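You operate a simulated robot arm through the tools that you are given. There is no shell and no other tool. Be economical: measure what you need, move in short steps, check, and stop when the job is done.

You are at the controls of a simulated two-armed robot. One attempt, no reset.

JOB
Open the grey door, put the drip cup from the top shelf of the grey cupboard on the orange block, then shut the door. Turn the chiller dial to 10. Press the zero key two times. Put the steel cone from the bench at the vial filler on the bench top above the pads drawer. Fetch the wipe pad from the bench top beside the far oven and set it on the bench top beside the near oven. Put the pale red vial on the bench top beside the far oven away on the bench top beside the near oven. Open the bags drawer. The order is free. Set down upright: drip cup, steel cone, pale red vial.
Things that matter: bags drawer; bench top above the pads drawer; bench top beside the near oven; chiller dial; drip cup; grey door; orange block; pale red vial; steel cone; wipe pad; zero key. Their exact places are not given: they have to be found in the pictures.

It is judged by the outcome, as a careful person would: the job done as asked, and still so three seconds after it is handed in. It fails if anything else is knocked over, pushed out of place, dropped, spilled or broken.

ROBOT AND FRAMES
Two 7-joint arms with two-finger parallel grippers on one trunk, on a base that drives. Base frame: it is fixed to the floor where the robot stands at the start and does not move with it; the origin is under the middle of the robot, x ahead of it, y to its left, z up. Units: m, rad, N and s.
The left shoulder is at the start at [0.03, 0.145, 1.002], the right one opposite. With the tool pointing down near the work surface each hand reaches from about 0.1 to 0.6 m from the robot's upright axis, wherever it stands, measured 20 degrees to its own side. Places, roughly: bags drawer [-3.6, -8.6, 0.4]; bench top above the pads drawer [-6.5, -5.9, 0.8]; bench top beside the near oven [-3.5, -1.7, 0.8]; chiller dial [0.9, -0.4, 0.6]; grey door [0.5, -0.1, 0.5]; orange block (8x8x3 cm) [0.7, 0, 0.9]; pale red vial [-2.75, -1, 0.75]; steel cone [-2.5, -7, 0.75]; wipe pad (6x6x3 cm) [-2.6, -1.2, 0.8]; zero key [-2.8, -7.4, 0.8]. Payload 1.57 kg a hand.
Tool frame (each hand has its own): the origin (TCP) lies between the finger pads and is the grasp point; the fingertips stand 0.03 m ahead of it; z points along the fingers, y is the line along which they close. Largest opening 0.08 m; finger width 0.017, thickness 0.012; the body of the gripper, 0.04 by 0.082 m, starts 0.08 m behind the TCP.
Orientation is that of the tool frame in the base frame, as a unit quaternion [x, y, z, w]. With the fingers straight down and closing along the base's y, the tool's x points along the base's -x, its y along +y and its z along -z.

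CONTROLS
- The arms move only by the tool nudge_tool. It takes "left_motion", "right_motion" or both (then of equal length, played together; a hand with none holds still); each is a list of rows, each a list of 3 entries, a list of its own where there are three numbers: the finger opening in cm, from 0 to 8, then the shift along the base's x, y, z in cm, then the turn, a rotation vector about the base's x, y, z in rad. In form: [[gripper, [dx, dy, dz], [rx, ry, rz]], ...]. A call has 1 to 8 rows; each row shifts and turns the commanded pose from where the row before left it. A row lasts 0.2 s, in which the tool goes at most 0.05 m and 0.15 rad; a call with a longer step from one row to the next is refused whole, and so is a gripper value outside its range. Where a pose cannot be reached the arm comes as near as it can. A force on the tool above 40 N (or 10 N above the force at the start of the call, whichever is more), or a blocked arm, ends the call early, and 0.2 s more pass. Each finger travels about 0.045 m/s and halts on what it meets, pressing with about 27 N; the grip force reading is that of the motor and also rises with nothing between the fingers. The clock runs only during rows and for 0.2 s after the last one: add rows that do not move to give the fingers time. The reply holds the time, the measured pose of the TCP, the force on the tool along the base axes, the opening and the grip force, in the units named above and with some noise, with the torque about the TCP (base axes, N m) and any sound that the robot's microphone picked up.
- Cameras (640 x 400 px; columns grow to the right, rows downward): "scene" is now at [0.0931, -0.0659, 1.2014]; the picture's right is [-0.39, -0.92, -0.04], its down [-0.49, 0.24, -0.84] and it looks along [0.78, -0.31, -0.54] (base axes); focal length 214 px, centre (320, 200). "left" rides on the left gripper at [0.072, 0.007, -0.122] in its tool frame; the picture's right is [-0.09, 1.00, 0.00], its down [-0.84, -0.08, -0.54] and it looks along [-0.54, -0.05, 0.84] (tool axes); focal length 238 px, centre (320, 200). "right" rides on the right gripper at [0.072, -0.007, -0.122] in its tool frame; the picture's right is [0.09, 1.00, 0.00], its down [-0.84, 0.08, -0.54] and it looks along [-0.54, 0.05, 0.84] (tool axes); focal length 238 px, centre (320, 200).
- camera(camera): a new picture of that camera. It takes no simulated time.
- lift_body(by): slides the trunk up (or, below 0, down) by that many m; the arms and the scene camera ride with it, the base frame stays. It gives what a move gives, with no picture.
- steer(legs): drives the robot by 1 to 6 legs, each [ahead, left, turn to the left] in m, m and rad, along the robot's own axes; the way and the turn of a leg run together, so that a leg with both is an arc; at most 1.5 m and 3.142 rad a leg. The arms and the cameras ride along, it lands a little off, and it stops where it bumps. It gives what a move gives.
- pan_tilt(pan, tilt): turns the head with the scene camera to pan (to the left, within 1.396 rad either way) and tilt (down, from -0.506 to 1.204), counted from straight ahead of the robot. It gives what a move gives.
- locate(camera, pixels): for up to 12 pixels [column, row] of the newest picture of that camera ("zoom" is the newest enlarged one), the place [x, y, z] in the base frame of the surface seen there, good to about 0.002 m, but the place of the scene camera against the robot may be out by one fixed shift of up to 0.018 m in any direction. It takes no simulated time.
- enlarge(camera, box): a new picture of the part [left, top, right, bottom] of that camera's present view, enlarged. It takes no simulated time.
- sign_off(): hands the job in; it is judged then, once.

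Keep the steps short. Do not move on a guess: measure, check each grasp and each placing, and mend mistakes. In all there are 131 turns and 154 pictures (those below and enlarged ones count). Leave the grippers open and the arms clear of the work at the hand-in unless told otherwise, and finish with a single line.

The tools are called after "Emit:" as a command line: name --argument value ..., lists and objects as JSON in quotes. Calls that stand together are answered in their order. nudge_tool: Moves the arms, as the interface text tells. Its arguments: {"type":"object","properties":{"left_motion":{"type":"array"},"right_motion":{"type":"array"}},"required":[]} The other tools are called the same way: lift_body (by) slides the trunk up or down; steer (legs) drives the base; pan_tilt (pan, tilt) turns the head that bears the scene camera; camera (camera) takes a picture; locate (camera, pixels) gives the place of the surface under pixels of a picture; enlarge (camera, box) takes an enlarged picture of a part of a camera's view; sign_off () hands the job in.

At the start:

```text
time_s: 0.0
left_eef_pos: [0.3803, -0.0435, 1.0169]
left_ee_rot: [0.019, 0.999, 0.029, 0.032]
left_contact_force: [0.5, -0.7, -0.8]
left_wrist_torque: [-0.02, 0.02, -0.01]
left_grip_width: 0.0801
left_gripper_force: 0.0
right_eef_pos: [0.2809, -0.3892, 1.1696]
right_ee_rot: [0.001, 1.0, 0.017, 0.015]
right_contact_force: [-0.8, -0.5, 0.0]
right_wrist_torque: [-0.01, 0.0, -0.01]
right_grip_width: 0.0801
right_gripper_force: 0.1
trunk travel left (down, up): [-0.165, 0.278]
robot x, y, heading: [0.0006, 0.0005, -0.006]
head pan, tilt: [-0.401, 0.59]
```

scene: 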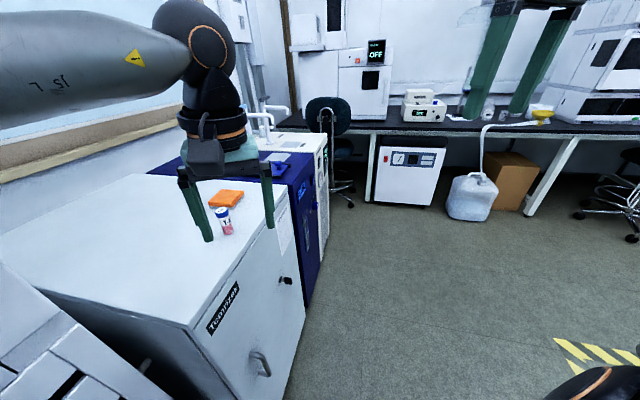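
right: 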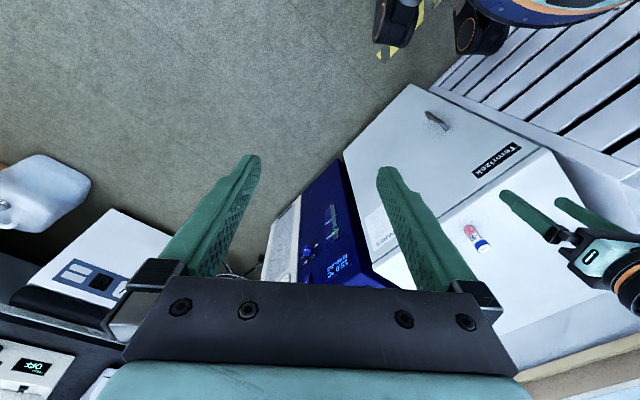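
left: 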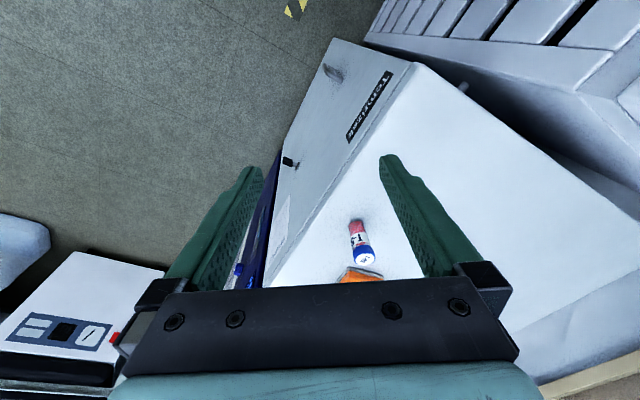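

The grey cupboard is in front, with its door handle near (262,365), the orange block near (225,198) and the blue chiller behind. I'll measure these points and enlarge the view.

Emit:
locate --camera "scene" --pixels '[[262, 362], [252, 355], [268, 374], [286, 280], [225, 198], [228, 215], [200, 328], [284, 190], [300, 340], [302, 185], [100, 340], [280, 168]]'

Emit:
enlarge --camera "scene" --box '[160, 140, 360, 400]'

Emit:
enlarge --camera "right" --box '[240, 60, 560, 300]'

```text
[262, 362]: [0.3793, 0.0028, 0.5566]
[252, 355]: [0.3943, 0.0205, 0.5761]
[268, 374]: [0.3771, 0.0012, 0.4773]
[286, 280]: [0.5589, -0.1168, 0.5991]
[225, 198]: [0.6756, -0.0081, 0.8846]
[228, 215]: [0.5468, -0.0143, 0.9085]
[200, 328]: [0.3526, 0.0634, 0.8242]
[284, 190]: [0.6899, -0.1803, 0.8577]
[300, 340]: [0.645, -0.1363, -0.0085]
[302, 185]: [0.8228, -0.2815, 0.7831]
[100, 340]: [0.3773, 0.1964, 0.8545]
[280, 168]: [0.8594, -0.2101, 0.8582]
```

```text
1.54 times, centred on (260, 270) of scene
```

zoom: 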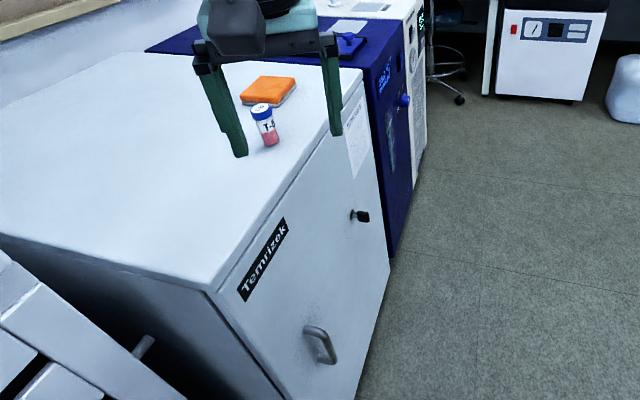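

```text
1.67 times, centred on (400, 180) of right
```

zoom: 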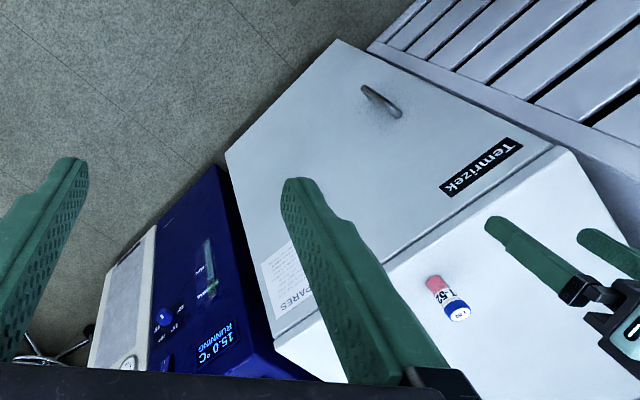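

Next I tilt the head down towards the door for a clearer view of the handle, the black lock and the dial.

Emit:
pan_tilt --pan -0.3 --tilt 0.85

Emit:
enlarge --camera "scene" --box '[220, 120, 420, 320]'

Emit:
camera --camera "scene"

```text
time_s: 0.8
left_eef_pos: [0.3768, -0.0453, 1.0158]
left_ee_rot: [0.029, 0.998, 0.031, 0.038]
left_contact_force: [0.5, -0.7, 0.2]
left_wrist_torque: [-0.01, 0.02, -0.01]
left_grip_width: 0.0799
left_gripper_force: 0.3
right_eef_pos: [0.2827, -0.3821, 1.1706]
right_ee_rot: [0.0, 1.0, 0.011, 0.013]
right_contact_force: [-0.1, 1.1, 0.2]
right_wrist_torque: [0.01, 0.0, 0.01]
right_grip_width: 0.08
right_gripper_force: 0.2
trunk travel left (down, up): [-0.165, 0.278]
robot x, y, heading: [0.0015, -0.0018, 0.001]
head pan, tilt: [-0.3, 0.85]
```

```text
2.00 times, centred on (320, 220) of scene
```

zoom: 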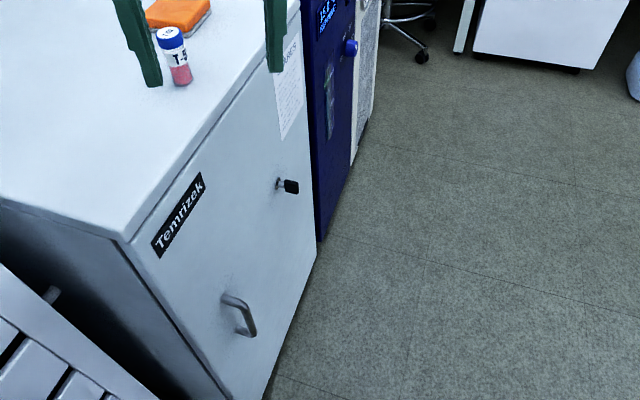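

```text
147 pictures are left
```

scene: 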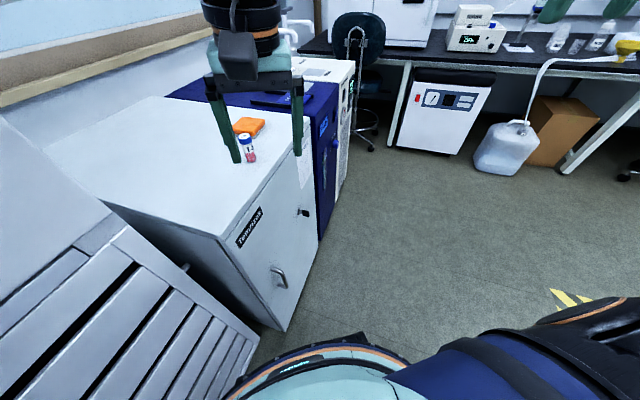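

Now I measure the handle, key and door edges in the enlarged picture.

Emit:
locate --camera "zoom" --pixels '[[226, 298], [245, 304], [253, 322], [242, 334], [290, 187], [278, 184], [130, 250], [225, 395], [312, 235], [200, 300], [350, 47], [255, 120]]'

Emit:
enlarge --camera "scene" --box '[210, 190, 350, 340]'

Emit:
enlarge --camera "scene" --box '[280, 90, 370, 180]'

```text
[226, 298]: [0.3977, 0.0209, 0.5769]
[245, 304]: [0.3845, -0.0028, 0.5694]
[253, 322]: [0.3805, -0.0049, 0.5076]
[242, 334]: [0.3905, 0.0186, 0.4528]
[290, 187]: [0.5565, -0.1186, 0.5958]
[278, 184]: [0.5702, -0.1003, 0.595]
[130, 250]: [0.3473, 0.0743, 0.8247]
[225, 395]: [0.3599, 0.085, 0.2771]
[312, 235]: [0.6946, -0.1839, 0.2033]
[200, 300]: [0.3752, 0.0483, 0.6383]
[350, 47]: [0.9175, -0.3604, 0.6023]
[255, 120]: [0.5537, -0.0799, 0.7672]
```

```text
2.67 times, centred on (280, 265) of scene
```

zoom: 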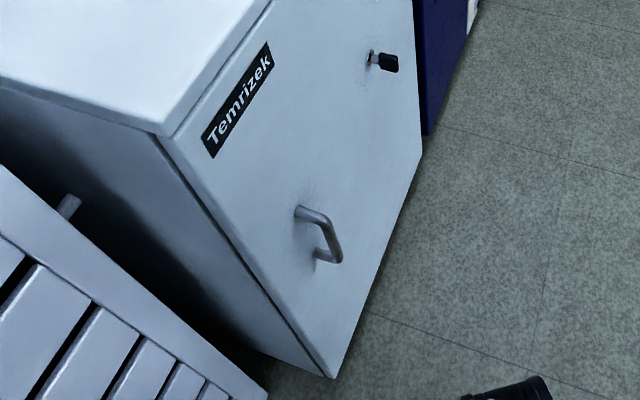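

```text
4.44 times, centred on (325, 135) of scene
```

zoom: 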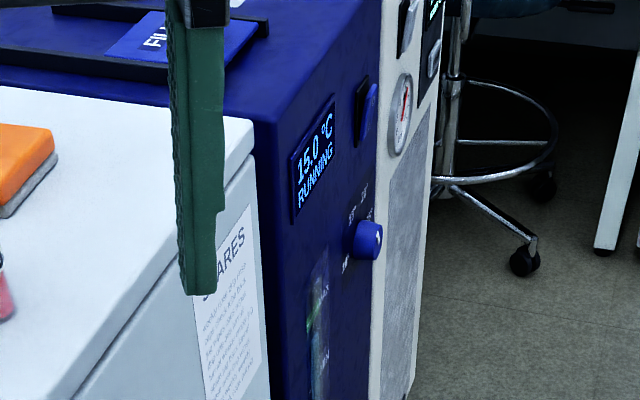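

The handle is a vertical bar at about (0.383,-0.003) with z 0.45–0.58, and the hinge is on the far side. The face looks along (-0.59,-0.81) and the dial is at about (0.917,-0.36,0.60). Now I measure floor obstacles before driving to the dial.

Emit:
locate --camera "scene" --pixels '[[371, 148], [360, 120], [340, 190], [500, 165], [560, 295], [430, 130], [230, 350], [180, 265], [326, 30]]'

Emit:
locate --camera "zoom" --pixels '[[368, 240], [358, 243], [345, 265], [365, 195], [350, 215], [376, 240], [290, 220], [355, 290], [400, 110], [525, 250]]'

```text
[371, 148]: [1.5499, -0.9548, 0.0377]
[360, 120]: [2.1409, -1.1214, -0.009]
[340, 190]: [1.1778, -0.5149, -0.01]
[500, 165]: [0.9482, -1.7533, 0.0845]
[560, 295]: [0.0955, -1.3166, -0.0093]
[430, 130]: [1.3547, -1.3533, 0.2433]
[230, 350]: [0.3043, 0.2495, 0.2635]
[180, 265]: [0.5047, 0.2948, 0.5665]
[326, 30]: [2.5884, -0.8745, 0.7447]
```

```text
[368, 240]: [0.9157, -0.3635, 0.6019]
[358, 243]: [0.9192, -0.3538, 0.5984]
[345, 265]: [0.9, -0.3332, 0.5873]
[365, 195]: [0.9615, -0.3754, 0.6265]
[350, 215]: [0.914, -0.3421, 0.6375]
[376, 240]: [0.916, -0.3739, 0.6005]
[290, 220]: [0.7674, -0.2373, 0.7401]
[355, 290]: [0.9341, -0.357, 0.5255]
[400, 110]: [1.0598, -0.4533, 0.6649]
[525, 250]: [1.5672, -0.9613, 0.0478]
```

The floor is clear. I drive to a spot facing the chiller dial.

Emit:
steer --legs '[[0.0, -0.76, 0], [0.42, 0, 0], [0, 0, 0.94]]'

Emit:
pan_tilt --pan -0.2 --tilt 0.7

Emit:
camera --camera "scene"

```text
time_s: 12.5
left_eef_pos: [0.6683, -0.4345, 1.006]
left_ee_rot: [-0.45, 0.893, 0.019, 0.009]
left_contact_force: [-0.1, 0.5, -0.8]
left_wrist_torque: [0.0, 0.03, -0.02]
left_grip_width: 0.0802
left_gripper_force: 0.1
right_eef_pos: [0.8964, -0.706, 1.1731]
right_ee_rot: [-0.467, 0.884, 0.001, 0.001]
right_contact_force: [0.7, -0.2, -0.5]
right_wrist_torque: [0.0, 0.0, 0.01]
right_grip_width: 0.0799
right_gripper_force: 0.1
trunk travel left (down, up): [-0.165, 0.278]
robot x, y, heading: [0.4253, -0.7589, 0.97]
head pan, tilt: [-0.3, 0.85]
```

```text
time_s: 13.2
left_eef_pos: [0.6677, -0.4362, 1.0056]
left_ee_rot: [-0.451, 0.892, 0.02, 0.01]
left_contact_force: [1.3, -0.1, 0.5]
left_wrist_torque: [-0.01, 0.04, 0.03]
left_grip_width: 0.0802
left_gripper_force: 0.1
right_eef_pos: [0.8963, -0.7066, 1.1737]
right_ee_rot: [-0.467, 0.884, 0.0, 0.001]
right_contact_force: [0.1, -0.3, -0.4]
right_wrist_torque: [0.01, -0.01, 0.0]
right_grip_width: 0.0799
right_gripper_force: 0.0
trunk travel left (down, up): [-0.165, 0.278]
robot x, y, heading: [0.4264, -0.756, 0.973]
head pan, tilt: [-0.201, 0.7]
```

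```text
144 pictures are left
```

scene: 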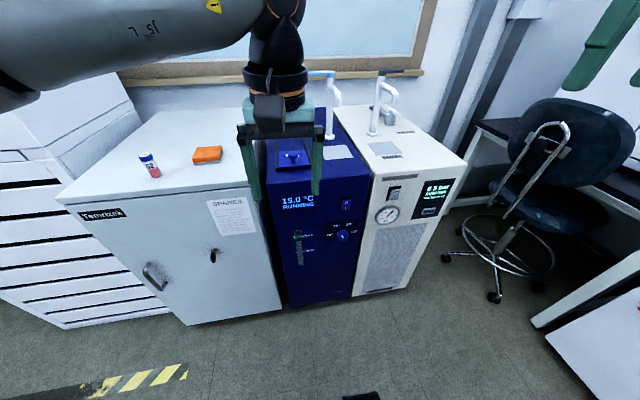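

Emit:
enlarge --camera "scene" --box '[270, 180, 390, 280]'

Emit:
locate --camera "scene" --pixels '[[343, 236], [343, 232], [347, 240], [330, 250], [290, 190], [300, 290], [350, 290], [340, 220], [355, 225]]'

```text
4.00 times, centred on (330, 230) of scene
```

zoom: 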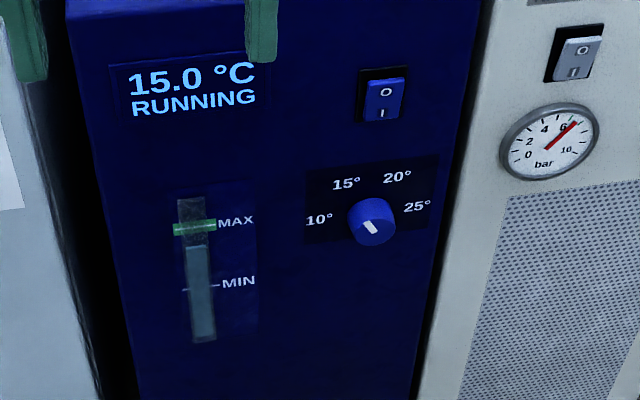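

```text
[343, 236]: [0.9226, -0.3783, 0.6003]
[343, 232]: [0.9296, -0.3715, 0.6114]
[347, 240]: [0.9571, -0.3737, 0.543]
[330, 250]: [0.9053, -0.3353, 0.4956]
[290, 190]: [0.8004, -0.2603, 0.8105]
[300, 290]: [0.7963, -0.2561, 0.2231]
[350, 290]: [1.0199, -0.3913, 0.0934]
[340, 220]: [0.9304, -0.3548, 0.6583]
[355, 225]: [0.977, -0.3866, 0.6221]
```

The dial reads 15 and must turn anticlockwise to 10. I lower the trunk and begin bringing the right tool to horizontal, facing the panel.

Emit:
lift_body --by -0.15

Emit:
nudge_tool --right_motion '[[8, [0, 1, -3.5], [0.117, -0.085, 0]], [8, [0, 1, -3.5], [0.117, -0.085, 0]], [8, [0, 1, -3.5], [0.117, -0.085, 0]], [8, [0, 1, -3.5], [0.117, -0.085, 0]], [8, [0, 1, -3.5], [0.117, -0.085, 0]], [8, [0, 1, -3.5], [0.117, -0.085, 0]]]'

Emit:
nudge_tool --right_motion '[[8, [0, 1, -3.5], [0.117, -0.085, 0]], [8, [0, 1, -3.5], [0.117, -0.085, 0]], [8, [0, 1, -3.5], [0.117, -0.085, 0]], [8, [-1, 1, -3.5], [0.117, -0.085, 0]], [8, [-1, 1, -3.5], [0.101, -0.073, 0]]]'

Emit:
camera --camera "right"

```text
time_s: 14.9
left_eef_pos: [0.6676, -0.4357, 0.8552]
left_ee_rot: [-0.451, 0.892, 0.019, 0.01]
left_contact_force: [0.5, 0.5, 0.2]
left_wrist_torque: [-0.01, 0.02, -0.02]
left_grip_width: 0.0801
left_gripper_force: 0.0
right_eef_pos: [0.8961, -0.707, 1.0234]
right_ee_rot: [-0.467, 0.884, 0.0, 0.0]
right_contact_force: [0.6, -0.4, -0.3]
right_wrist_torque: [-0.02, -0.02, -0.01]
right_grip_width: 0.0804
right_gripper_force: 0.0
trunk travel left (down, up): [-0.015, 0.428]
robot x, y, heading: [0.428, -0.7541, 0.973]
head pan, tilt: [-0.201, 0.7]
```

```text
time_s: 16.3
left_eef_pos: [0.6678, -0.4346, 0.8559]
left_ee_rot: [-0.451, 0.892, 0.02, 0.01]
left_contact_force: [-0.7, 0.7, -0.1]
left_wrist_torque: [0.02, -0.01, 0.01]
left_grip_width: 0.0804
left_gripper_force: 0.1
right_eef_pos: [0.9119, -0.6411, 0.8199]
right_ee_rot: [-0.425, 0.802, 0.187, 0.376]
right_contact_force: [0.3, 0.4, 0.4]
right_wrist_torque: [-0.01, 0.03, 0.01]
right_grip_width: 0.0797
right_gripper_force: 0.2
right hand out of reach, approached as far as the arm can: row 6
trunk travel left (down, up): [-0.015, 0.428]
robot x, y, heading: [0.4268, -0.7583, 0.973]
head pan, tilt: [-0.201, 0.7]
```

```text
time_s: 17.5
left_eef_pos: [0.6679, -0.434, 0.8563]
left_ee_rot: [-0.451, 0.892, 0.019, 0.01]
left_contact_force: [-1.2, -0.7, 0.4]
left_wrist_torque: [0.0, -0.01, -0.02]
left_grip_width: 0.0802
left_gripper_force: 0.0
right_eef_pos: [0.9369, -0.5706, 0.6553]
right_ee_rot: [-0.329, 0.625, 0.313, 0.634]
right_contact_force: [-0.5, -0.5, -0.6]
right_wrist_torque: [0.01, 0.02, -0.03]
right_grip_width: 0.0801
right_gripper_force: 0.1
right hand out of reach, approached as far as the arm can: row 1, 2
trunk travel left (down, up): [-0.015, 0.428]
robot x, y, heading: [0.4274, -0.7539, 0.978]
head pan, tilt: [-0.201, 0.7]
```

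```text
142 pictures are left
```

right: 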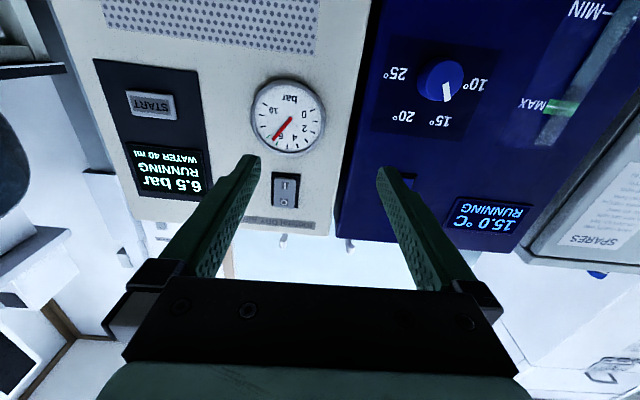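

The tool is now level and square to the panel, and the dial appears at (440,82) in this inverted picture. I'll measure it with the wrist camera.

Emit:
locate --camera "right" --pixels '[[443, 82], [446, 92], [430, 80], [476, 84], [440, 121], [403, 116], [396, 73], [420, 84], [440, 140], [470, 60]]'

Emit:
enlarge --camera "right" --box '[370, 30, 510, 150]'

```text
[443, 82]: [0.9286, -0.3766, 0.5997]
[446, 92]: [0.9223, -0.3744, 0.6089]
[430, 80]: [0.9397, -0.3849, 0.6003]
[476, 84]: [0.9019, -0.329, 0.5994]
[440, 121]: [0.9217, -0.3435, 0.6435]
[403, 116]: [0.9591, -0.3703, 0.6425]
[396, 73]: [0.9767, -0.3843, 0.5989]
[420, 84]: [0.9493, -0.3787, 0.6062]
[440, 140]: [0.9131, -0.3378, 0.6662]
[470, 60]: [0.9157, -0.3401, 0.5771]
```

```text
3.33 times, centred on (440, 90) of right
```

zoom: 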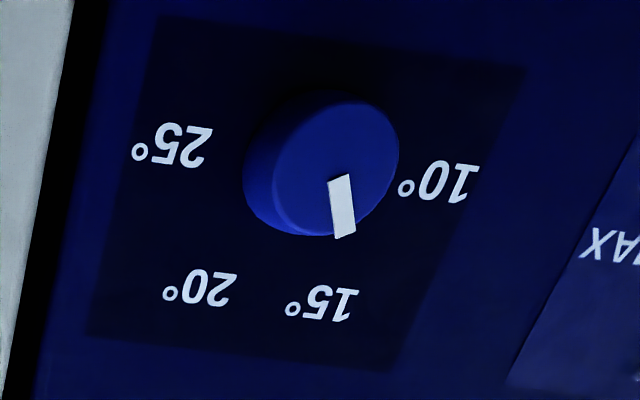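

The dial axis meets the panel at about (0.939,-0.357,0.600), and the marks sit at -90°, -30°, +30° and +90°, so 15 to 10 is 60° anticlockwise. I line up in front of the knob.

Emit:
nudge_tool --right_motion '[[8, [-2.6, 3.5, -1.8], [0, 0, 0]], [8, [-2.6, 3.5, -1.8], [0, 0, 0]], [8, [-2.5, 3.5, -1.9], [0, 0, 0]], [8, [0, 0, 0], [0, 0, 0]]]'

Emit:
camera --camera "right"

```text
time_s: 18.5
left_eef_pos: [0.6675, -0.4353, 0.8556]
left_ee_rot: [-0.451, 0.892, 0.019, 0.01]
left_contact_force: [-0.5, 0.3, -0.6]
left_wrist_torque: [-0.05, -0.02, -0.03]
left_grip_width: 0.0799
left_gripper_force: 0.0
right_eef_pos: [0.8598, -0.4636, 0.6031]
right_ee_rot: [-0.331, 0.625, 0.311, 0.635]
right_contact_force: [0.2, -1.0, 0.1]
right_wrist_torque: [0.0, -0.03, -0.01]
right_grip_width: 0.0799
right_gripper_force: 0.1
trunk travel left (down, up): [-0.015, 0.428]
robot x, y, heading: [0.4247, -0.7558, 0.971]
head pan, tilt: [-0.201, 0.7]
```

```text
140 pictures are left
```

right: 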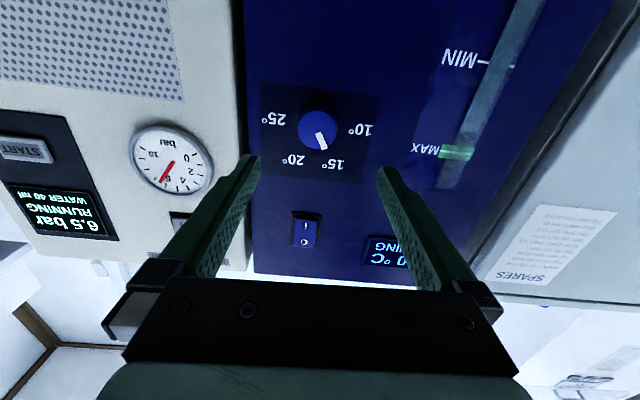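

It's well aligned. I advance 10 cm onto the knob and close gently.

Emit:
nudge_tool --right_motion '[[8, [1.96, 2.7, -0.1], [0, 0, 0]], [8, [1.96, 2.7, -0.1], [0, 0, 0]], [8, [1.96, 2.6, -0.1], [0, 0, 0]], [8, [0, 0, 0], [0, 0, 0]], [3, [0, 0, 0], [0, 0, 0]], [3, [0, 0, 0], [0, 0, 0]], [3, [0, 0, 0], [0, 0, 0]], [3, [0, 0, 0], [0, 0, 0]]]'

Emit:
camera --camera "right"

```text
time_s: 20.3
left_eef_pos: [0.668, -0.4361, 0.8561]
left_ee_rot: [-0.451, 0.892, 0.019, 0.01]
left_contact_force: [-0.2, 0.7, 0.4]
left_wrist_torque: [-0.03, -0.01, -0.03]
left_grip_width: 0.0798
left_gripper_force: 0.1
right_eef_pos: [0.9197, -0.386, 0.5989]
right_ee_rot: [-0.329, 0.626, 0.311, 0.635]
right_contact_force: [4.7, -3.5, 0.9]
right_wrist_torque: [-0.08, 0.09, -0.26]
right_grip_width: 0.0406
right_gripper_force: 28.1
trunk travel left (down, up): [-0.015, 0.428]
robot x, y, heading: [0.4283, -0.7575, 0.974]
head pan, tilt: [-0.201, 0.7]
```

```text
139 pictures are left
```

right: 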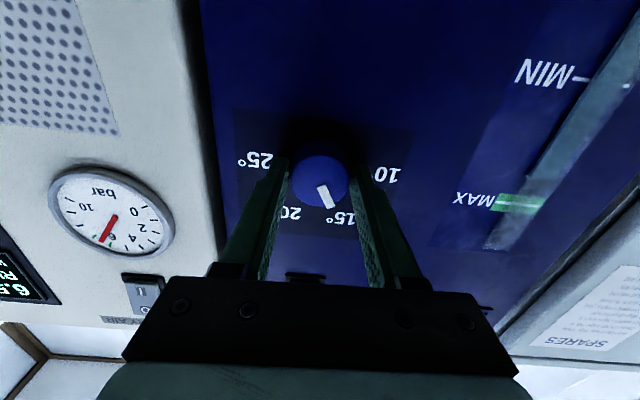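

The knob is held at 4.06 cm. Now I turn it 60° anticlockwise.

Emit:
nudge_tool --right_motion '[[3, [0, 0, 0], [-0.077, -0.106, 0]], [3, [0, 0, 0], [-0.077, -0.106, 0]], [3, [0, 0, 0], [-0.077, -0.106, 0]], [3, [0, 0, 0], [-0.077, -0.106, 0]], [3, [0, 0, 0], [-0.077, -0.106, 0]], [3, [0, 0, 0], [-0.077, -0.106, 0]], [3, [0, 0, 0], [-0.077, -0.106, 0]], [3, [0, 0, 0], [-0.077, -0.106, 0]]]'

Emit:
camera --camera "right"

```text
time_s: 22.1
left_eef_pos: [0.668, -0.4359, 0.8568]
left_ee_rot: [-0.451, 0.892, 0.019, 0.01]
left_contact_force: [-0.1, -0.6, -0.4]
left_wrist_torque: [0.01, 0.02, 0.03]
left_grip_width: 0.0799
left_gripper_force: 0.1
right_eef_pos: [0.9201, -0.3862, 0.5986]
right_ee_rot: [-0.597, 0.377, -0.049, 0.706]
right_contact_force: [-5.8, -36.5, -0.7]
right_wrist_torque: [0.25, -0.2, 0.32]
right_grip_width: 0.0401
right_gripper_force: 44.7
trunk travel left (down, up): [-0.015, 0.428]
robot x, y, heading: [0.4245, -0.7564, 0.972]
head pan, tilt: [-0.201, 0.7]
```

```text
138 pictures are left
```

right: 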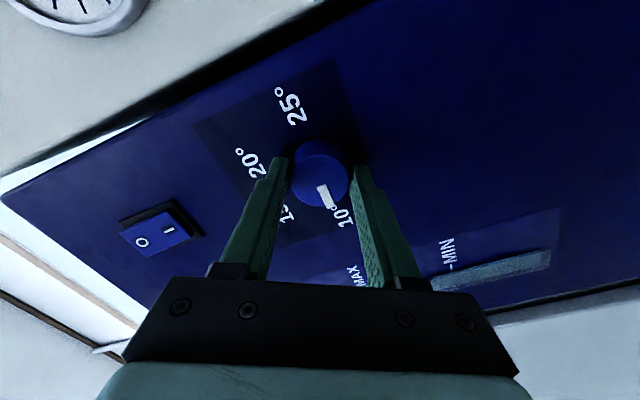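

The knob followed the hand. I release it, back off, and check the reading.

Emit:
nudge_tool --right_motion '[[6, [0, 0, 0], [0, 0, 0]], [7, [0, 0, 0], [0, 0, 0]], [7, [0, 0, 0], [0, 0, 0]], [7, [-1.5, -2, 0], [0, 0, 0]], [7, [-2.5, -3.5, 0], [0, 0, 0]], [7, [-2.5, -3.5, 0], [0, 0, 0]]]'

Emit:
enlarge --camera "right" --box '[220, 60, 460, 260]'

Emit:
enlarge --camera "scene" --box '[270, 180, 390, 280]'

```text
time_s: 23.5
left_eef_pos: [0.6681, -0.4363, 0.8554]
left_ee_rot: [-0.451, 0.892, 0.02, 0.01]
left_contact_force: [0.3, -0.2, 0.0]
left_wrist_torque: [0.0, 0.0, 0.01]
left_grip_width: 0.0803
left_gripper_force: 0.1
right_eef_pos: [0.8554, -0.4755, 0.6015]
right_ee_rot: [-0.598, 0.376, -0.048, 0.706]
right_contact_force: [-0.4, 0.7, 0.6]
right_wrist_torque: [0.03, 0.01, 0.0]
right_grip_width: 0.0699
right_gripper_force: 0.0
trunk travel left (down, up): [-0.015, 0.428]
robot x, y, heading: [0.4239, -0.7553, 0.965]
head pan, tilt: [-0.201, 0.7]
```

```text
2.00 times, centred on (340, 160) of right
```

zoom: 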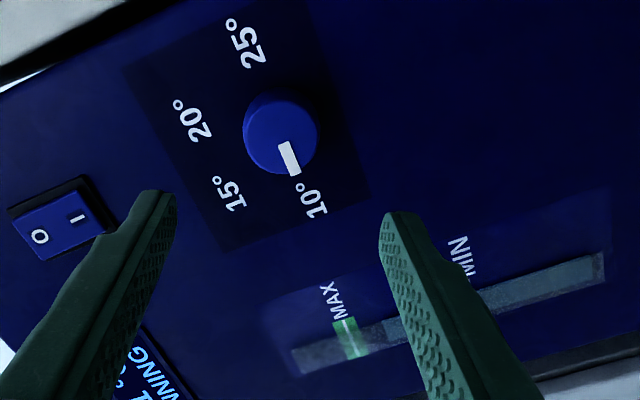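

```text
4.00 times, centred on (330, 230) of scene
```

zoom: 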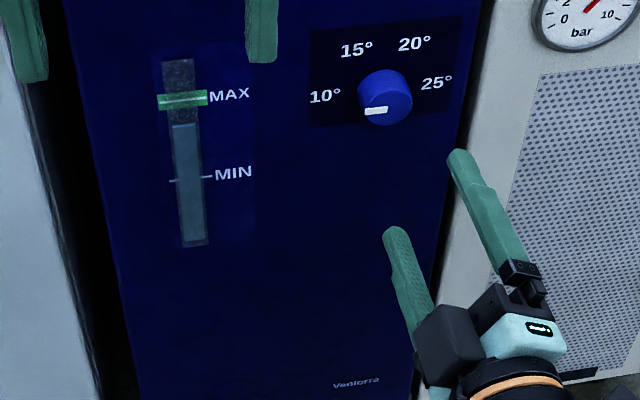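

The dial is at 10. I roll the right hand back to level and retreat it, and move the left hand up and left out of the way.

Emit:
nudge_tool --right_motion '[[8, [-0.7, -1.0, 0], [0.077, 0.106, 0]], [8, [-0.7, -1.0, 0], [0.077, 0.106, 0]], [8, [-0.7, -1.0, 0], [0.077, 0.106, 0]], [8, [-0.7, -1.0, 0], [0.077, 0.106, 0]], [8, [-0.7, -1.0, 0], [0.077, 0.106, 0]], [8, [-0.7, -1.0, 0], [0.077, 0.106, 0]], [8, [-0.7, -1.0, 0], [0.077, 0.106, 0]], [8, [-0.7, -1.0, 0], [0.077, 0.106, 0]]]' --left_motion '[[8, [-1.5, 1.0, 2], [0, 0, 0]], [8, [-1.5, 1.0, 2], [0, 0, 0]], [8, [-1.5, 1.0, 2], [0, 0, 0]], [8, [-1.5, 1.0, 2], [0, 0, 0]], [8, [-1.5, 1.0, 2], [0, 0, 0]], [8, [-1.5, 1.0, 2], [0, 0, 0]], [8, [-1.5, 1.0, 2], [0, 0, 0]], [8, [-1.5, 1.0, 2], [0, 0, 0]]]'

Emit:
steer --legs '[[-0.07, 0.66, -0.03]]'

Emit:
camera --camera "right"

Emit:
camera --camera "scene"

```text
time_s: 25.3
left_eef_pos: [0.5458, -0.3559, 1.0148]
left_ee_rot: [-0.45, 0.893, 0.018, 0.009]
left_contact_force: [-0.3, -0.5, -1.6]
left_wrist_torque: [-0.02, 0.05, -0.02]
left_grip_width: 0.0801
left_gripper_force: 0.1
right_eef_pos: [0.8056, -0.5547, 0.604]
right_ee_rot: [-0.364, 0.596, 0.307, 0.647]
right_contact_force: [0.8, 0.1, 0.6]
right_wrist_torque: [0.0, -0.03, -0.02]
right_grip_width: 0.08
right_gripper_force: 0.1
trunk travel left (down, up): [-0.015, 0.428]
robot x, y, heading: [0.4258, -0.7563, 0.974]
head pan, tilt: [-0.201, 0.7]
```

```text
time_s: 31.6
left_eef_pos: [-0.0189, -0.0296, 1.0154]
left_ee_rot: [-0.432, 0.902, 0.019, 0.011]
left_contact_force: [0.6, 1.0, -0.8]
left_wrist_torque: [0.02, -0.03, 0.03]
left_grip_width: 0.0802
left_gripper_force: 0.2
right_eef_pos: [0.2267, -0.2423, 0.5988]
right_ee_rot: [-0.355, 0.609, 0.291, 0.647]
right_contact_force: [-0.5, 0.8, 0.6]
right_wrist_torque: [-0.02, 0.03, 0.01]
right_grip_width: 0.0802
right_gripper_force: 0.0
trunk travel left (down, up): [-0.015, 0.428]
robot x, y, heading: [-0.1564, -0.4245, 0.928]
head pan, tilt: [-0.201, 0.7]
```

```text
135 pictures are left
```

right: 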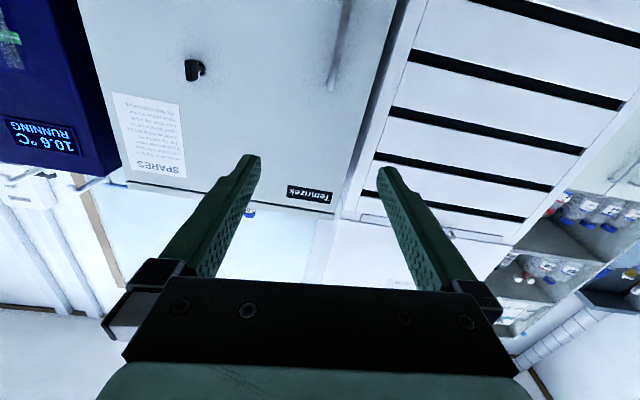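

```text
134 pictures are left
```

scene: 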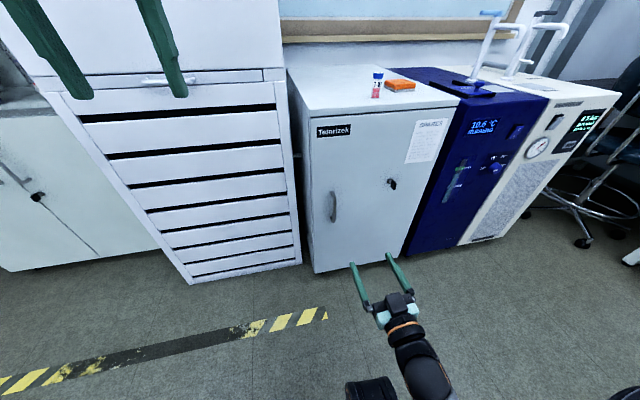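

The display reads 10.6 °C. I'll check the display again to see whether it is the setting or a drifting reading.

Emit:
enlarge --camera "scene" --box '[440, 100, 560, 200]'

Emit:
locate --camera "right" --pixels '[[345, 20], [333, 80], [340, 50], [300, 100], [193, 70]]'

Emit:
locate --camera "scene" --pixels '[[333, 195], [332, 208], [334, 217], [318, 200], [390, 183]]'

```text
4.00 times, centred on (500, 150) of scene
```

zoom: 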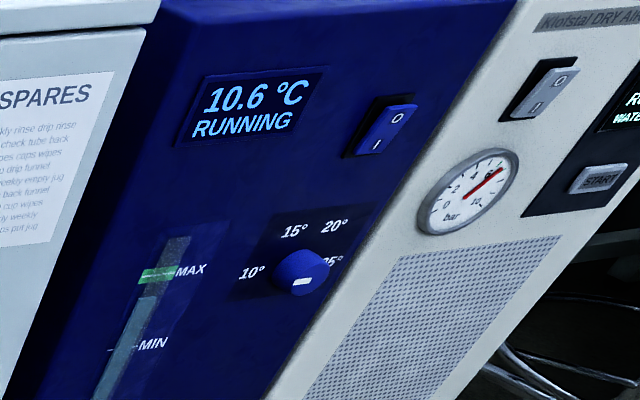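

```text
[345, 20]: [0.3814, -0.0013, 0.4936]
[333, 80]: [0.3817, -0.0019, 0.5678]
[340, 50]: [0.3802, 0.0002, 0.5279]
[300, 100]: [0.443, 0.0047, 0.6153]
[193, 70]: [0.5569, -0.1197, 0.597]
```

```text
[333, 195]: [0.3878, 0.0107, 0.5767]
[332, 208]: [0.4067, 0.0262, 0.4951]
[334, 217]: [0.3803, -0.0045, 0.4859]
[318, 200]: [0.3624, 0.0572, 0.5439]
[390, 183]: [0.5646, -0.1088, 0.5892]
```

The handle bar is at (0.381,-0.001) with z 0.49–0.57. I'll recheck the dial later. Now I line up the hand 8 cm in front of the handle.

Emit:
nudge_tool --right_motion '[[8, [2, 3.3, -1.7], [0.031, 0.043, 0]], [8, [2, 3.3, -1.7], [0.03, 0.042, 0]], [8, [2, 3.3, -1.7], [0, 0, 0]], [8, [2, 3.3, -1.7], [0, 0, 0]], [8, [2, 3.3, -1.7], [0, 0, 0]], [8, [0, 0, 0], [0, 0, 0]]]'

Emit:
camera --camera "right"

```text
time_s: 32.4
left_eef_pos: [-0.0257, -0.0245, 1.0192]
left_ee_rot: [-0.432, 0.902, 0.013, 0.013]
left_contact_force: [0.0, -0.4, 0.2]
left_wrist_torque: [-0.02, 0.0, 0.04]
left_grip_width: 0.0802
left_gripper_force: 0.0
right_eef_pos: [0.2466, -0.2222, 0.569]
right_ee_rot: [-0.337, 0.637, 0.303, 0.623]
right_contact_force: [-1.1, 0.3, 0.7]
right_wrist_torque: [0.0, -0.02, -0.03]
right_grip_width: 0.0801
right_gripper_force: 0.1
trunk travel left (down, up): [-0.015, 0.428]
robot x, y, heading: [-0.1575, -0.4257, 0.931]
head pan, tilt: [-0.201, 0.7]
stopped in row 3 (right hand): the arm was blocked; the commanded pose is now the measured one
```

```text
132 pictures are left
```

right: 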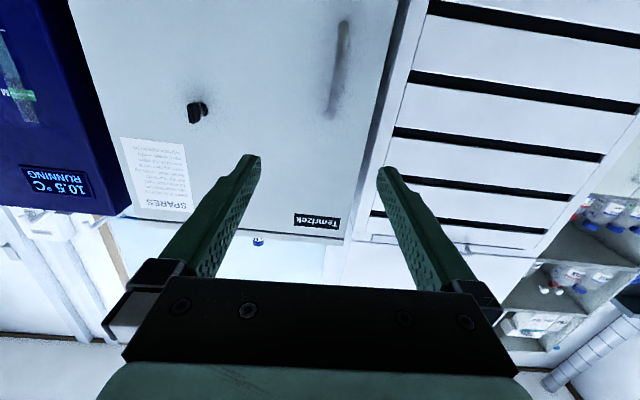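

The display has gone from 10.6 to 10.5, so it is a reading drifting towards 10. The arm was blocked in row 3, so I try moving forward first without lowering.

Emit:
nudge_tool --right_motion '[[8, [1.5, 2.7, 0], [0, 0, 0]], [8, [1.5, 2.7, 0], [0, 0, 0]], [8, [1.5, 2.7, 0], [0, 0, 0]], [8, [1.5, 2.7, 0], [0, 0, 0]]]'

Emit:
pan_tilt --pan -0.3 --tilt 0.95

Emit:
camera --camera "scene"

```text
time_s: 33.0
left_eef_pos: [-0.0258, -0.0238, 1.0205]
left_ee_rot: [-0.433, 0.901, 0.014, 0.013]
left_contact_force: [-0.7, -0.1, -1.0]
left_wrist_torque: [-0.01, -0.04, -0.01]
left_grip_width: 0.0801
left_gripper_force: 0.0
right_eef_pos: [0.2482, -0.2249, 0.5533]
right_ee_rot: [-0.348, 0.661, 0.285, 0.601]
right_contact_force: [-0.3, -0.5, -0.1]
right_wrist_torque: [-0.02, -0.03, 0.0]
right_grip_width: 0.0801
right_gripper_force: 0.1
trunk travel left (down, up): [-0.015, 0.428]
robot x, y, heading: [-0.1596, -0.424, 0.929]
head pan, tilt: [-0.201, 0.7]
stopped in row 3 (right hand): the arm was blocked; the commanded pose is now the measured one
```

```text
time_s: 33.8
left_eef_pos: [-0.0245, -0.0256, 1.0205]
left_ee_rot: [-0.432, 0.902, 0.014, 0.014]
left_contact_force: [0.2, -1.0, 0.5]
left_wrist_torque: [0.07, -0.01, -0.02]
left_grip_width: 0.0798
left_gripper_force: 0.1
right_eef_pos: [0.248, -0.2255, 0.5544]
right_ee_rot: [-0.347, 0.661, 0.284, 0.602]
right_contact_force: [-0.4, 0.7, -0.2]
right_wrist_torque: [-0.02, 0.02, -0.05]
right_grip_width: 0.08
right_gripper_force: 0.0
trunk travel left (down, up): [-0.015, 0.428]
robot x, y, heading: [-0.1596, -0.4197, 0.926]
head pan, tilt: [-0.3, 0.949]
```

```text
131 pictures are left
```

scene: 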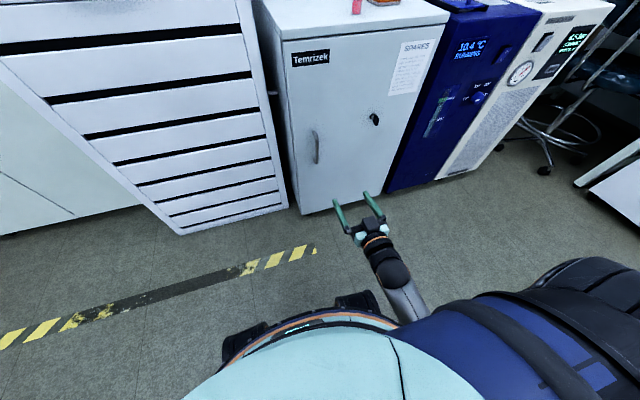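

The forearm is low and appears to touch the base. I raise the trunk to free it and then try again.

Emit:
lift_body --by 0.15

Emit:
nudge_tool --right_motion '[[8, [1.2, 2.5, -1.5], [0.04, -0.03, 0]], [8, [1.2, 2.5, -1.5], [0.03, -0.025, 0]], [8, [1.2, 2.5, -1.5], [0, 0, 0]], [8, [1.2, 2.5, -1.5], [0, 0, 0]], [8, [1.2, 2.5, -1.5], [0, 0, 0]], [8, [1.2, 2.5, -1.5], [0, 0, 0]]]'

Emit:
camera --camera "scene"

```text
time_s: 35.5
left_eef_pos: [-0.0177, -0.0299, 1.1649]
left_ee_rot: [-0.432, 0.902, 0.018, 0.01]
left_contact_force: [-0.2, -0.3, -0.2]
left_wrist_torque: [0.01, 0.0, 0.0]
left_grip_width: 0.08
left_gripper_force: 0.0
right_eef_pos: [0.2504, -0.225, 0.6839]
right_ee_rot: [-0.347, 0.667, 0.286, 0.593]
right_contact_force: [-0.2, -0.4, 0.1]
right_wrist_torque: [-0.02, 0.0, -0.01]
right_grip_width: 0.0799
right_gripper_force: 0.1
trunk travel left (down, up): [-0.165, 0.278]
robot x, y, heading: [-0.1575, -0.4253, 0.928]
head pan, tilt: [-0.3, 0.949]
```

```text
time_s: 37.1
left_eef_pos: [-0.0188, -0.0293, 1.1663]
left_ee_rot: [-0.431, 0.902, 0.019, 0.011]
left_contact_force: [0.0, 0.5, -0.2]
left_wrist_torque: [-0.04, -0.01, -0.01]
left_grip_width: 0.0798
left_gripper_force: 0.1
right_eef_pos: [0.3596, -0.1108, 0.5793]
right_ee_rot: [-0.369, 0.63, 0.256, 0.633]
right_contact_force: [0.7, -0.2, -0.1]
right_wrist_torque: [0.0, 0.0, -0.01]
right_grip_width: 0.0799
right_gripper_force: 0.1
trunk travel left (down, up): [-0.165, 0.278]
robot x, y, heading: [-0.1593, -0.4242, 0.929]
head pan, tilt: [-0.3, 0.949]
stopped in row 6 (right hand): the arm was blocked; the commanded pose is now the measured one
```

```text
130 pictures are left
```

scene: 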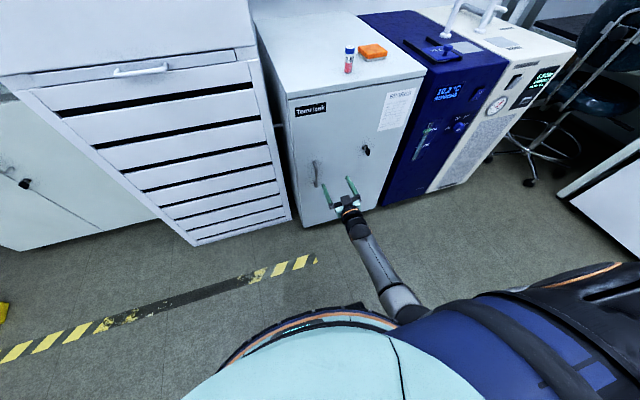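

The display now reads 10.2. The elbow seems crowded against the base, so I back the base up 10 cm and extend the arm.

Emit:
steer --legs '[[-0.1, 0.05, 0.01]]'

Emit:
nudge_tool --right_motion '[[8, [1.5, 2.0, -0.5], [0, 0, 0]], [8, [1.5, 2.0, -0.5], [0, 0, 0]], [8, [1.5, 2.0, -1], [0, 0, 0]], [8, [1.5, 2.0, -1], [0, 0, 0]]]'

Emit:
camera --camera "right"

```text
time_s: 38.3
left_eef_pos: [-0.1225, -0.0804, 1.1657]
left_ee_rot: [-0.436, 0.9, 0.02, 0.011]
left_contact_force: [0.3, 0.4, 0.8]
left_wrist_torque: [0.04, 0.01, 0.02]
left_grip_width: 0.08
left_gripper_force: 0.0
right_eef_pos: [0.2563, -0.1571, 0.5781]
right_ee_rot: [-0.373, 0.628, 0.26, 0.632]
right_contact_force: [0.2, 0.6, 0.1]
right_wrist_torque: [0.0, 0.0, 0.0]
right_grip_width: 0.0801
right_gripper_force: 0.0
trunk travel left (down, up): [-0.165, 0.278]
robot x, y, heading: [-0.2573, -0.4767, 0.94]
head pan, tilt: [-0.3, 0.949]
```

```text
time_s: 39.3
left_eef_pos: [-0.122, -0.0801, 1.1659]
left_ee_rot: [-0.436, 0.9, 0.019, 0.011]
left_contact_force: [0.6, -0.2, -0.1]
left_wrist_torque: [-0.01, -0.02, 0.02]
left_grip_width: 0.08
left_gripper_force: 0.1
right_eef_pos: [0.3124, -0.0852, 0.5548]
right_ee_rot: [-0.371, 0.628, 0.259, 0.633]
right_contact_force: [0.8, -0.2, 0.4]
right_wrist_torque: [0.0, 0.02, 0.03]
right_grip_width: 0.0802
right_gripper_force: 0.0
right hand out of reach, approached as far as the arm can: row 4
trunk travel left (down, up): [-0.165, 0.278]
robot x, y, heading: [-0.2562, -0.4754, 0.939]
head pan, tilt: [-0.3, 0.949]
```

```text
129 pictures are left
```

right: 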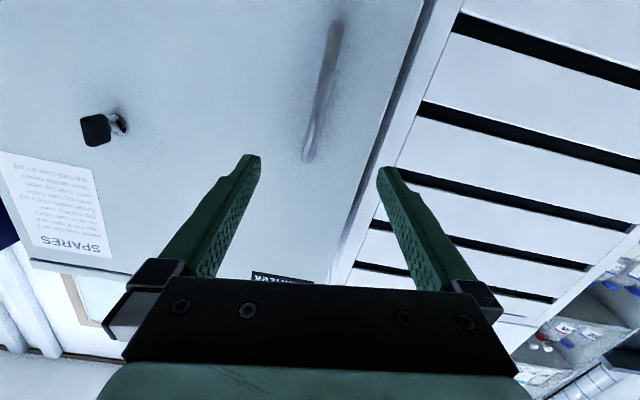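

The hand lines up with the bar, with 9.6 cm to go, and this is the arm's limit. I lower the trunk 4 cm, fix the roll and drive the base forward onto the handle.

Emit:
lift_body --by -0.04

Emit:
nudge_tool --right_motion '[[8, [0, 0, 0], [0.08, 0.11, 0]], [8, [0, 0, 0], [0, 0, 0]]]'

Emit:
steer --legs '[[0.07, 0, 0]]'

Emit:
camera --camera "right"

```text
time_s: 40.1
left_eef_pos: [-0.1221, -0.0798, 1.1271]
left_ee_rot: [-0.437, 0.899, 0.019, 0.011]
left_contact_force: [0.1, 0.7, 0.3]
left_wrist_torque: [0.01, 0.02, -0.01]
left_grip_width: 0.0799
left_gripper_force: 0.1
right_eef_pos: [0.3116, -0.086, 0.5136]
right_ee_rot: [-0.372, 0.628, 0.26, 0.632]
right_contact_force: [0.4, 0.3, 0.0]
right_wrist_torque: [0.02, 0.02, 0.01]
right_grip_width: 0.08
right_gripper_force: 0.0
trunk travel left (down, up): [-0.125, 0.318]
robot x, y, heading: [-0.2578, -0.4778, 0.937]
head pan, tilt: [-0.3, 0.949]
```

```text
time_s: 40.7
left_eef_pos: [-0.122, -0.0795, 1.1256]
left_ee_rot: [-0.435, 0.9, 0.019, 0.011]
left_contact_force: [0.4, 0.0, 0.3]
left_wrist_torque: [0.0, 0.0, 0.06]
left_grip_width: 0.0801
left_gripper_force: 0.1
right_eef_pos: [0.3117, -0.0858, 0.5146]
right_ee_rot: [-0.332, 0.651, 0.305, 0.61]
right_contact_force: [0.0, -0.2, 1.0]
right_wrist_torque: [-0.01, -0.02, 0.01]
right_grip_width: 0.0799
right_gripper_force: 0.1
trunk travel left (down, up): [-0.125, 0.318]
robot x, y, heading: [-0.256, -0.4772, 0.941]
head pan, tilt: [-0.3, 0.949]
```

```text
time_s: 41.7
left_eef_pos: [-0.0804, -0.0234, 1.1254]
left_ee_rot: [-0.436, 0.9, 0.019, 0.011]
left_contact_force: [0.2, -0.2, 0.1]
left_wrist_torque: [-0.01, -0.02, 0.04]
left_grip_width: 0.0797
left_gripper_force: 0.1
right_eef_pos: [0.3524, -0.0296, 0.5127]
right_ee_rot: [-0.332, 0.652, 0.304, 0.611]
right_contact_force: [0.1, -1.2, 1.0]
right_wrist_torque: [-0.01, 0.0, 0.01]
right_grip_width: 0.08
right_gripper_force: 0.1
trunk travel left (down, up): [-0.125, 0.318]
robot x, y, heading: [-0.2166, -0.4182, 0.939]
head pan, tilt: [-0.3, 0.949]
```

```text
128 pictures are left
```

right: 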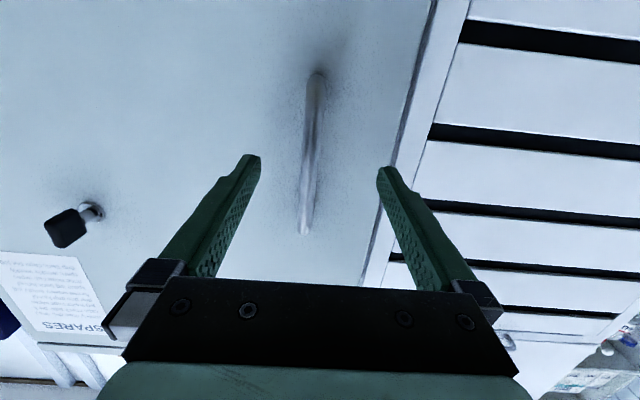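

The bar is between the fingers at (308,160). I advance 2.5 cm and close.

Emit:
nudge_tool --right_motion '[[8, [0.8, 1.0, 0], [0, 0, 0]], [8, [0.7, 1.0, 0], [0, 0, 0]], [0, [0, 0, 0], [0, 0, 0]], [0, [0, 0, 0], [0, 0, 0]], [0, [0, 0, 0], [0, 0, 0]], [0, [0, 0, 0], [0, 0, 0]], [0, [0, 0, 0], [0, 0, 0]], [0, [0, 0, 0], [0, 0, 0]]]'

Emit:
camera --camera "right"

```text
time_s: 43.5
left_eef_pos: [-0.0777, -0.0239, 1.1253]
left_ee_rot: [-0.436, 0.9, 0.019, 0.01]
left_contact_force: [-0.3, -0.4, 0.2]
left_wrist_torque: [-0.01, 0.02, 0.02]
left_grip_width: 0.08
left_gripper_force: 0.0
right_eef_pos: [0.368, -0.0226, 0.527]
right_ee_rot: [-0.327, 0.653, 0.3, 0.614]
right_contact_force: [28.2, -17.7, 0.2]
right_wrist_torque: [-0.03, 0.38, -0.99]
right_grip_width: 0.0126
right_gripper_force: 29.3
right hand out of reach, approached as far as the arm can: row 1, 2
trunk travel left (down, up): [-0.125, 0.318]
robot x, y, heading: [-0.2158, -0.4239, 0.941]
head pan, tilt: [-0.3, 0.949]
```

```text
127 pictures are left
```

right: 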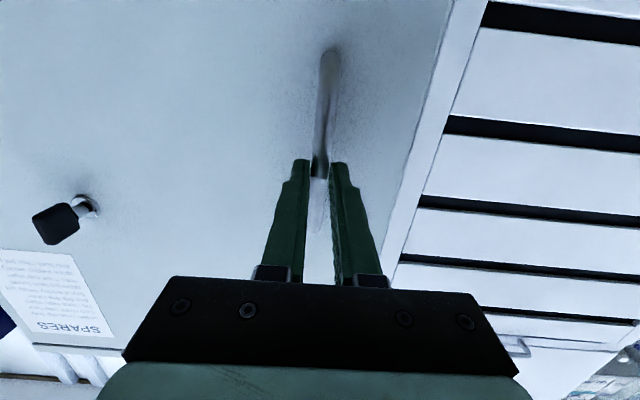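

The bar is gripped at 1.3 cm. I pull the door by driving the base on an arc about the hinge, estimated at (0.695,-0.19), with a small step first.

Emit:
steer --legs '[[-0.12, -0.146, 0.2]]'

Emit:
camera --camera "scene"

```text
time_s: 45.3
left_eef_pos: [-0.1001, -0.1678, 1.1258]
left_ee_rot: [-0.518, 0.855, 0.02, 0.009]
left_contact_force: [0.6, -0.9, -0.4]
left_wrist_torque: [-0.05, 0.0, 0.01]
left_grip_width: 0.08
left_gripper_force: 0.0
right_eef_pos: [0.3426, -0.0854, 0.5268]
right_ee_rot: [-0.384, 0.621, 0.353, 0.585]
right_contact_force: [0.3, -0.4, -0.6]
right_wrist_torque: [0.09, 0.04, -0.06]
right_grip_width: 0.0124
right_gripper_force: 29.9
trunk travel left (down, up): [-0.125, 0.318]
robot x, y, heading: [-0.1614, -0.583, 1.126]
head pan, tilt: [-0.3, 0.949]
stopped in leg 1: the force on the tool passed its limit at 43 N (the readings are from after the stop); the commanded pose is now the measured one
```

```text
126 pictures are left
```

scene: 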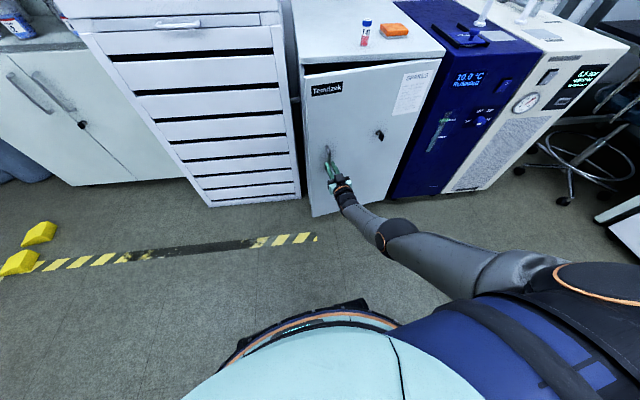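

The door is opening and the dial display reads 10.0, so the dial is done. I continue the arc.

Emit:
steer --legs '[[-0.121, -0.145, 0.2], [-0.121, -0.145, 0.2]]'

Emit:
steer --legs '[[-0.121, -0.145, 0.2], [-0.121, -0.145, 0.2]]'

Emit:
camera --camera "scene"

```text
time_s: 48.8
left_eef_pos: [-0.0443, -0.4822, 1.1256]
left_ee_rot: [-0.678, 0.735, 0.021, 0.004]
left_contact_force: [0.8, 0.1, 0.8]
left_wrist_torque: [-0.01, -0.02, 0.0]
left_grip_width: 0.0802
left_gripper_force: 0.0
right_eef_pos: [0.33, -0.2323, 0.5264]
right_ee_rot: [-0.5, 0.533, 0.463, 0.502]
right_contact_force: [-15.2, -0.9, -0.9]
right_wrist_torque: [0.01, 0.13, 0.41]
right_grip_width: 0.0125
right_gripper_force: 29.3
trunk travel left (down, up): [-0.125, 0.318]
robot x, y, heading: [0.0641, -0.8808, 1.528]
head pan, tilt: [-0.3, 0.949]
```

```text
time_s: 52.2
left_eef_pos: [0.1265, -0.7463, 1.1262]
left_ee_rot: [0.811, -0.584, -0.021, 0.0]
left_contact_force: [-0.5, 0.1, -0.5]
left_wrist_torque: [0.01, 0.02, 0.0]
left_grip_width: 0.0801
left_gripper_force: 0.0
right_eef_pos: [0.3712, -0.3716, 0.5272]
right_ee_rot: [0.597, -0.421, -0.555, -0.398]
right_contact_force: [-11.5, -4.7, -0.1]
right_wrist_torque: [0.02, 0.11, 0.38]
right_grip_width: 0.012
right_gripper_force: 29.8
trunk travel left (down, up): [-0.125, 0.318]
robot x, y, heading: [0.3804, -1.0773, 1.932]
head pan, tilt: [-0.3, 0.949]
```

```text
125 pictures are left
```

scene: 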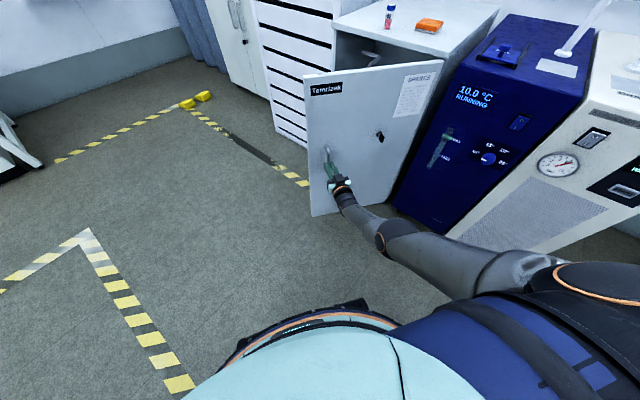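

The door is about 57° open. I continue another 0.5 rad.

Emit:
steer --legs '[[-0.121, -0.145, 0.2], [-0.121, -0.145, 0.2], [-0.06, -0.0725, 0.1]]'

Emit:
camera --camera "scene"

```text
time_s: 56.5
left_eef_pos: [0.4617, -0.9531, 1.1252]
left_ee_rot: [0.929, -0.369, -0.021, 0.004]
left_contact_force: [1.2, 0.0, 0.1]
left_wrist_torque: [0.02, 0.03, -0.02]
left_grip_width: 0.0801
left_gripper_force: 0.0
right_eef_pos: [0.4951, -0.5124, 0.5276]
right_ee_rot: [0.683, -0.26, -0.636, -0.246]
right_contact_force: [-20.2, -24.7, -1.0]
right_wrist_torque: [0.05, -0.06, 0.98]
right_grip_width: 0.0121
right_gripper_force: 29.3
trunk travel left (down, up): [-0.125, 0.318]
robot x, y, heading: [0.8449, -1.1199, 2.417]
head pan, tilt: [-0.3, 0.949]
```

```text
124 pictures are left
```

scene: 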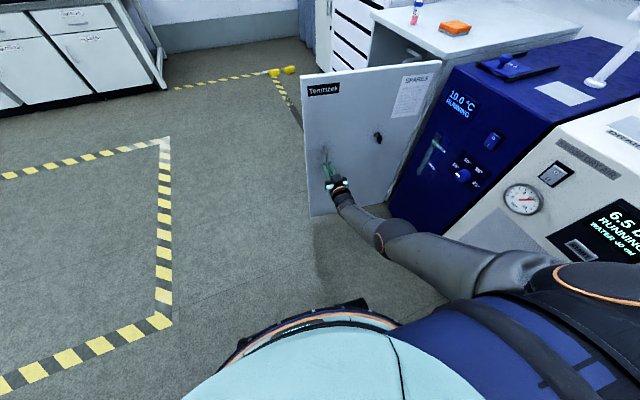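

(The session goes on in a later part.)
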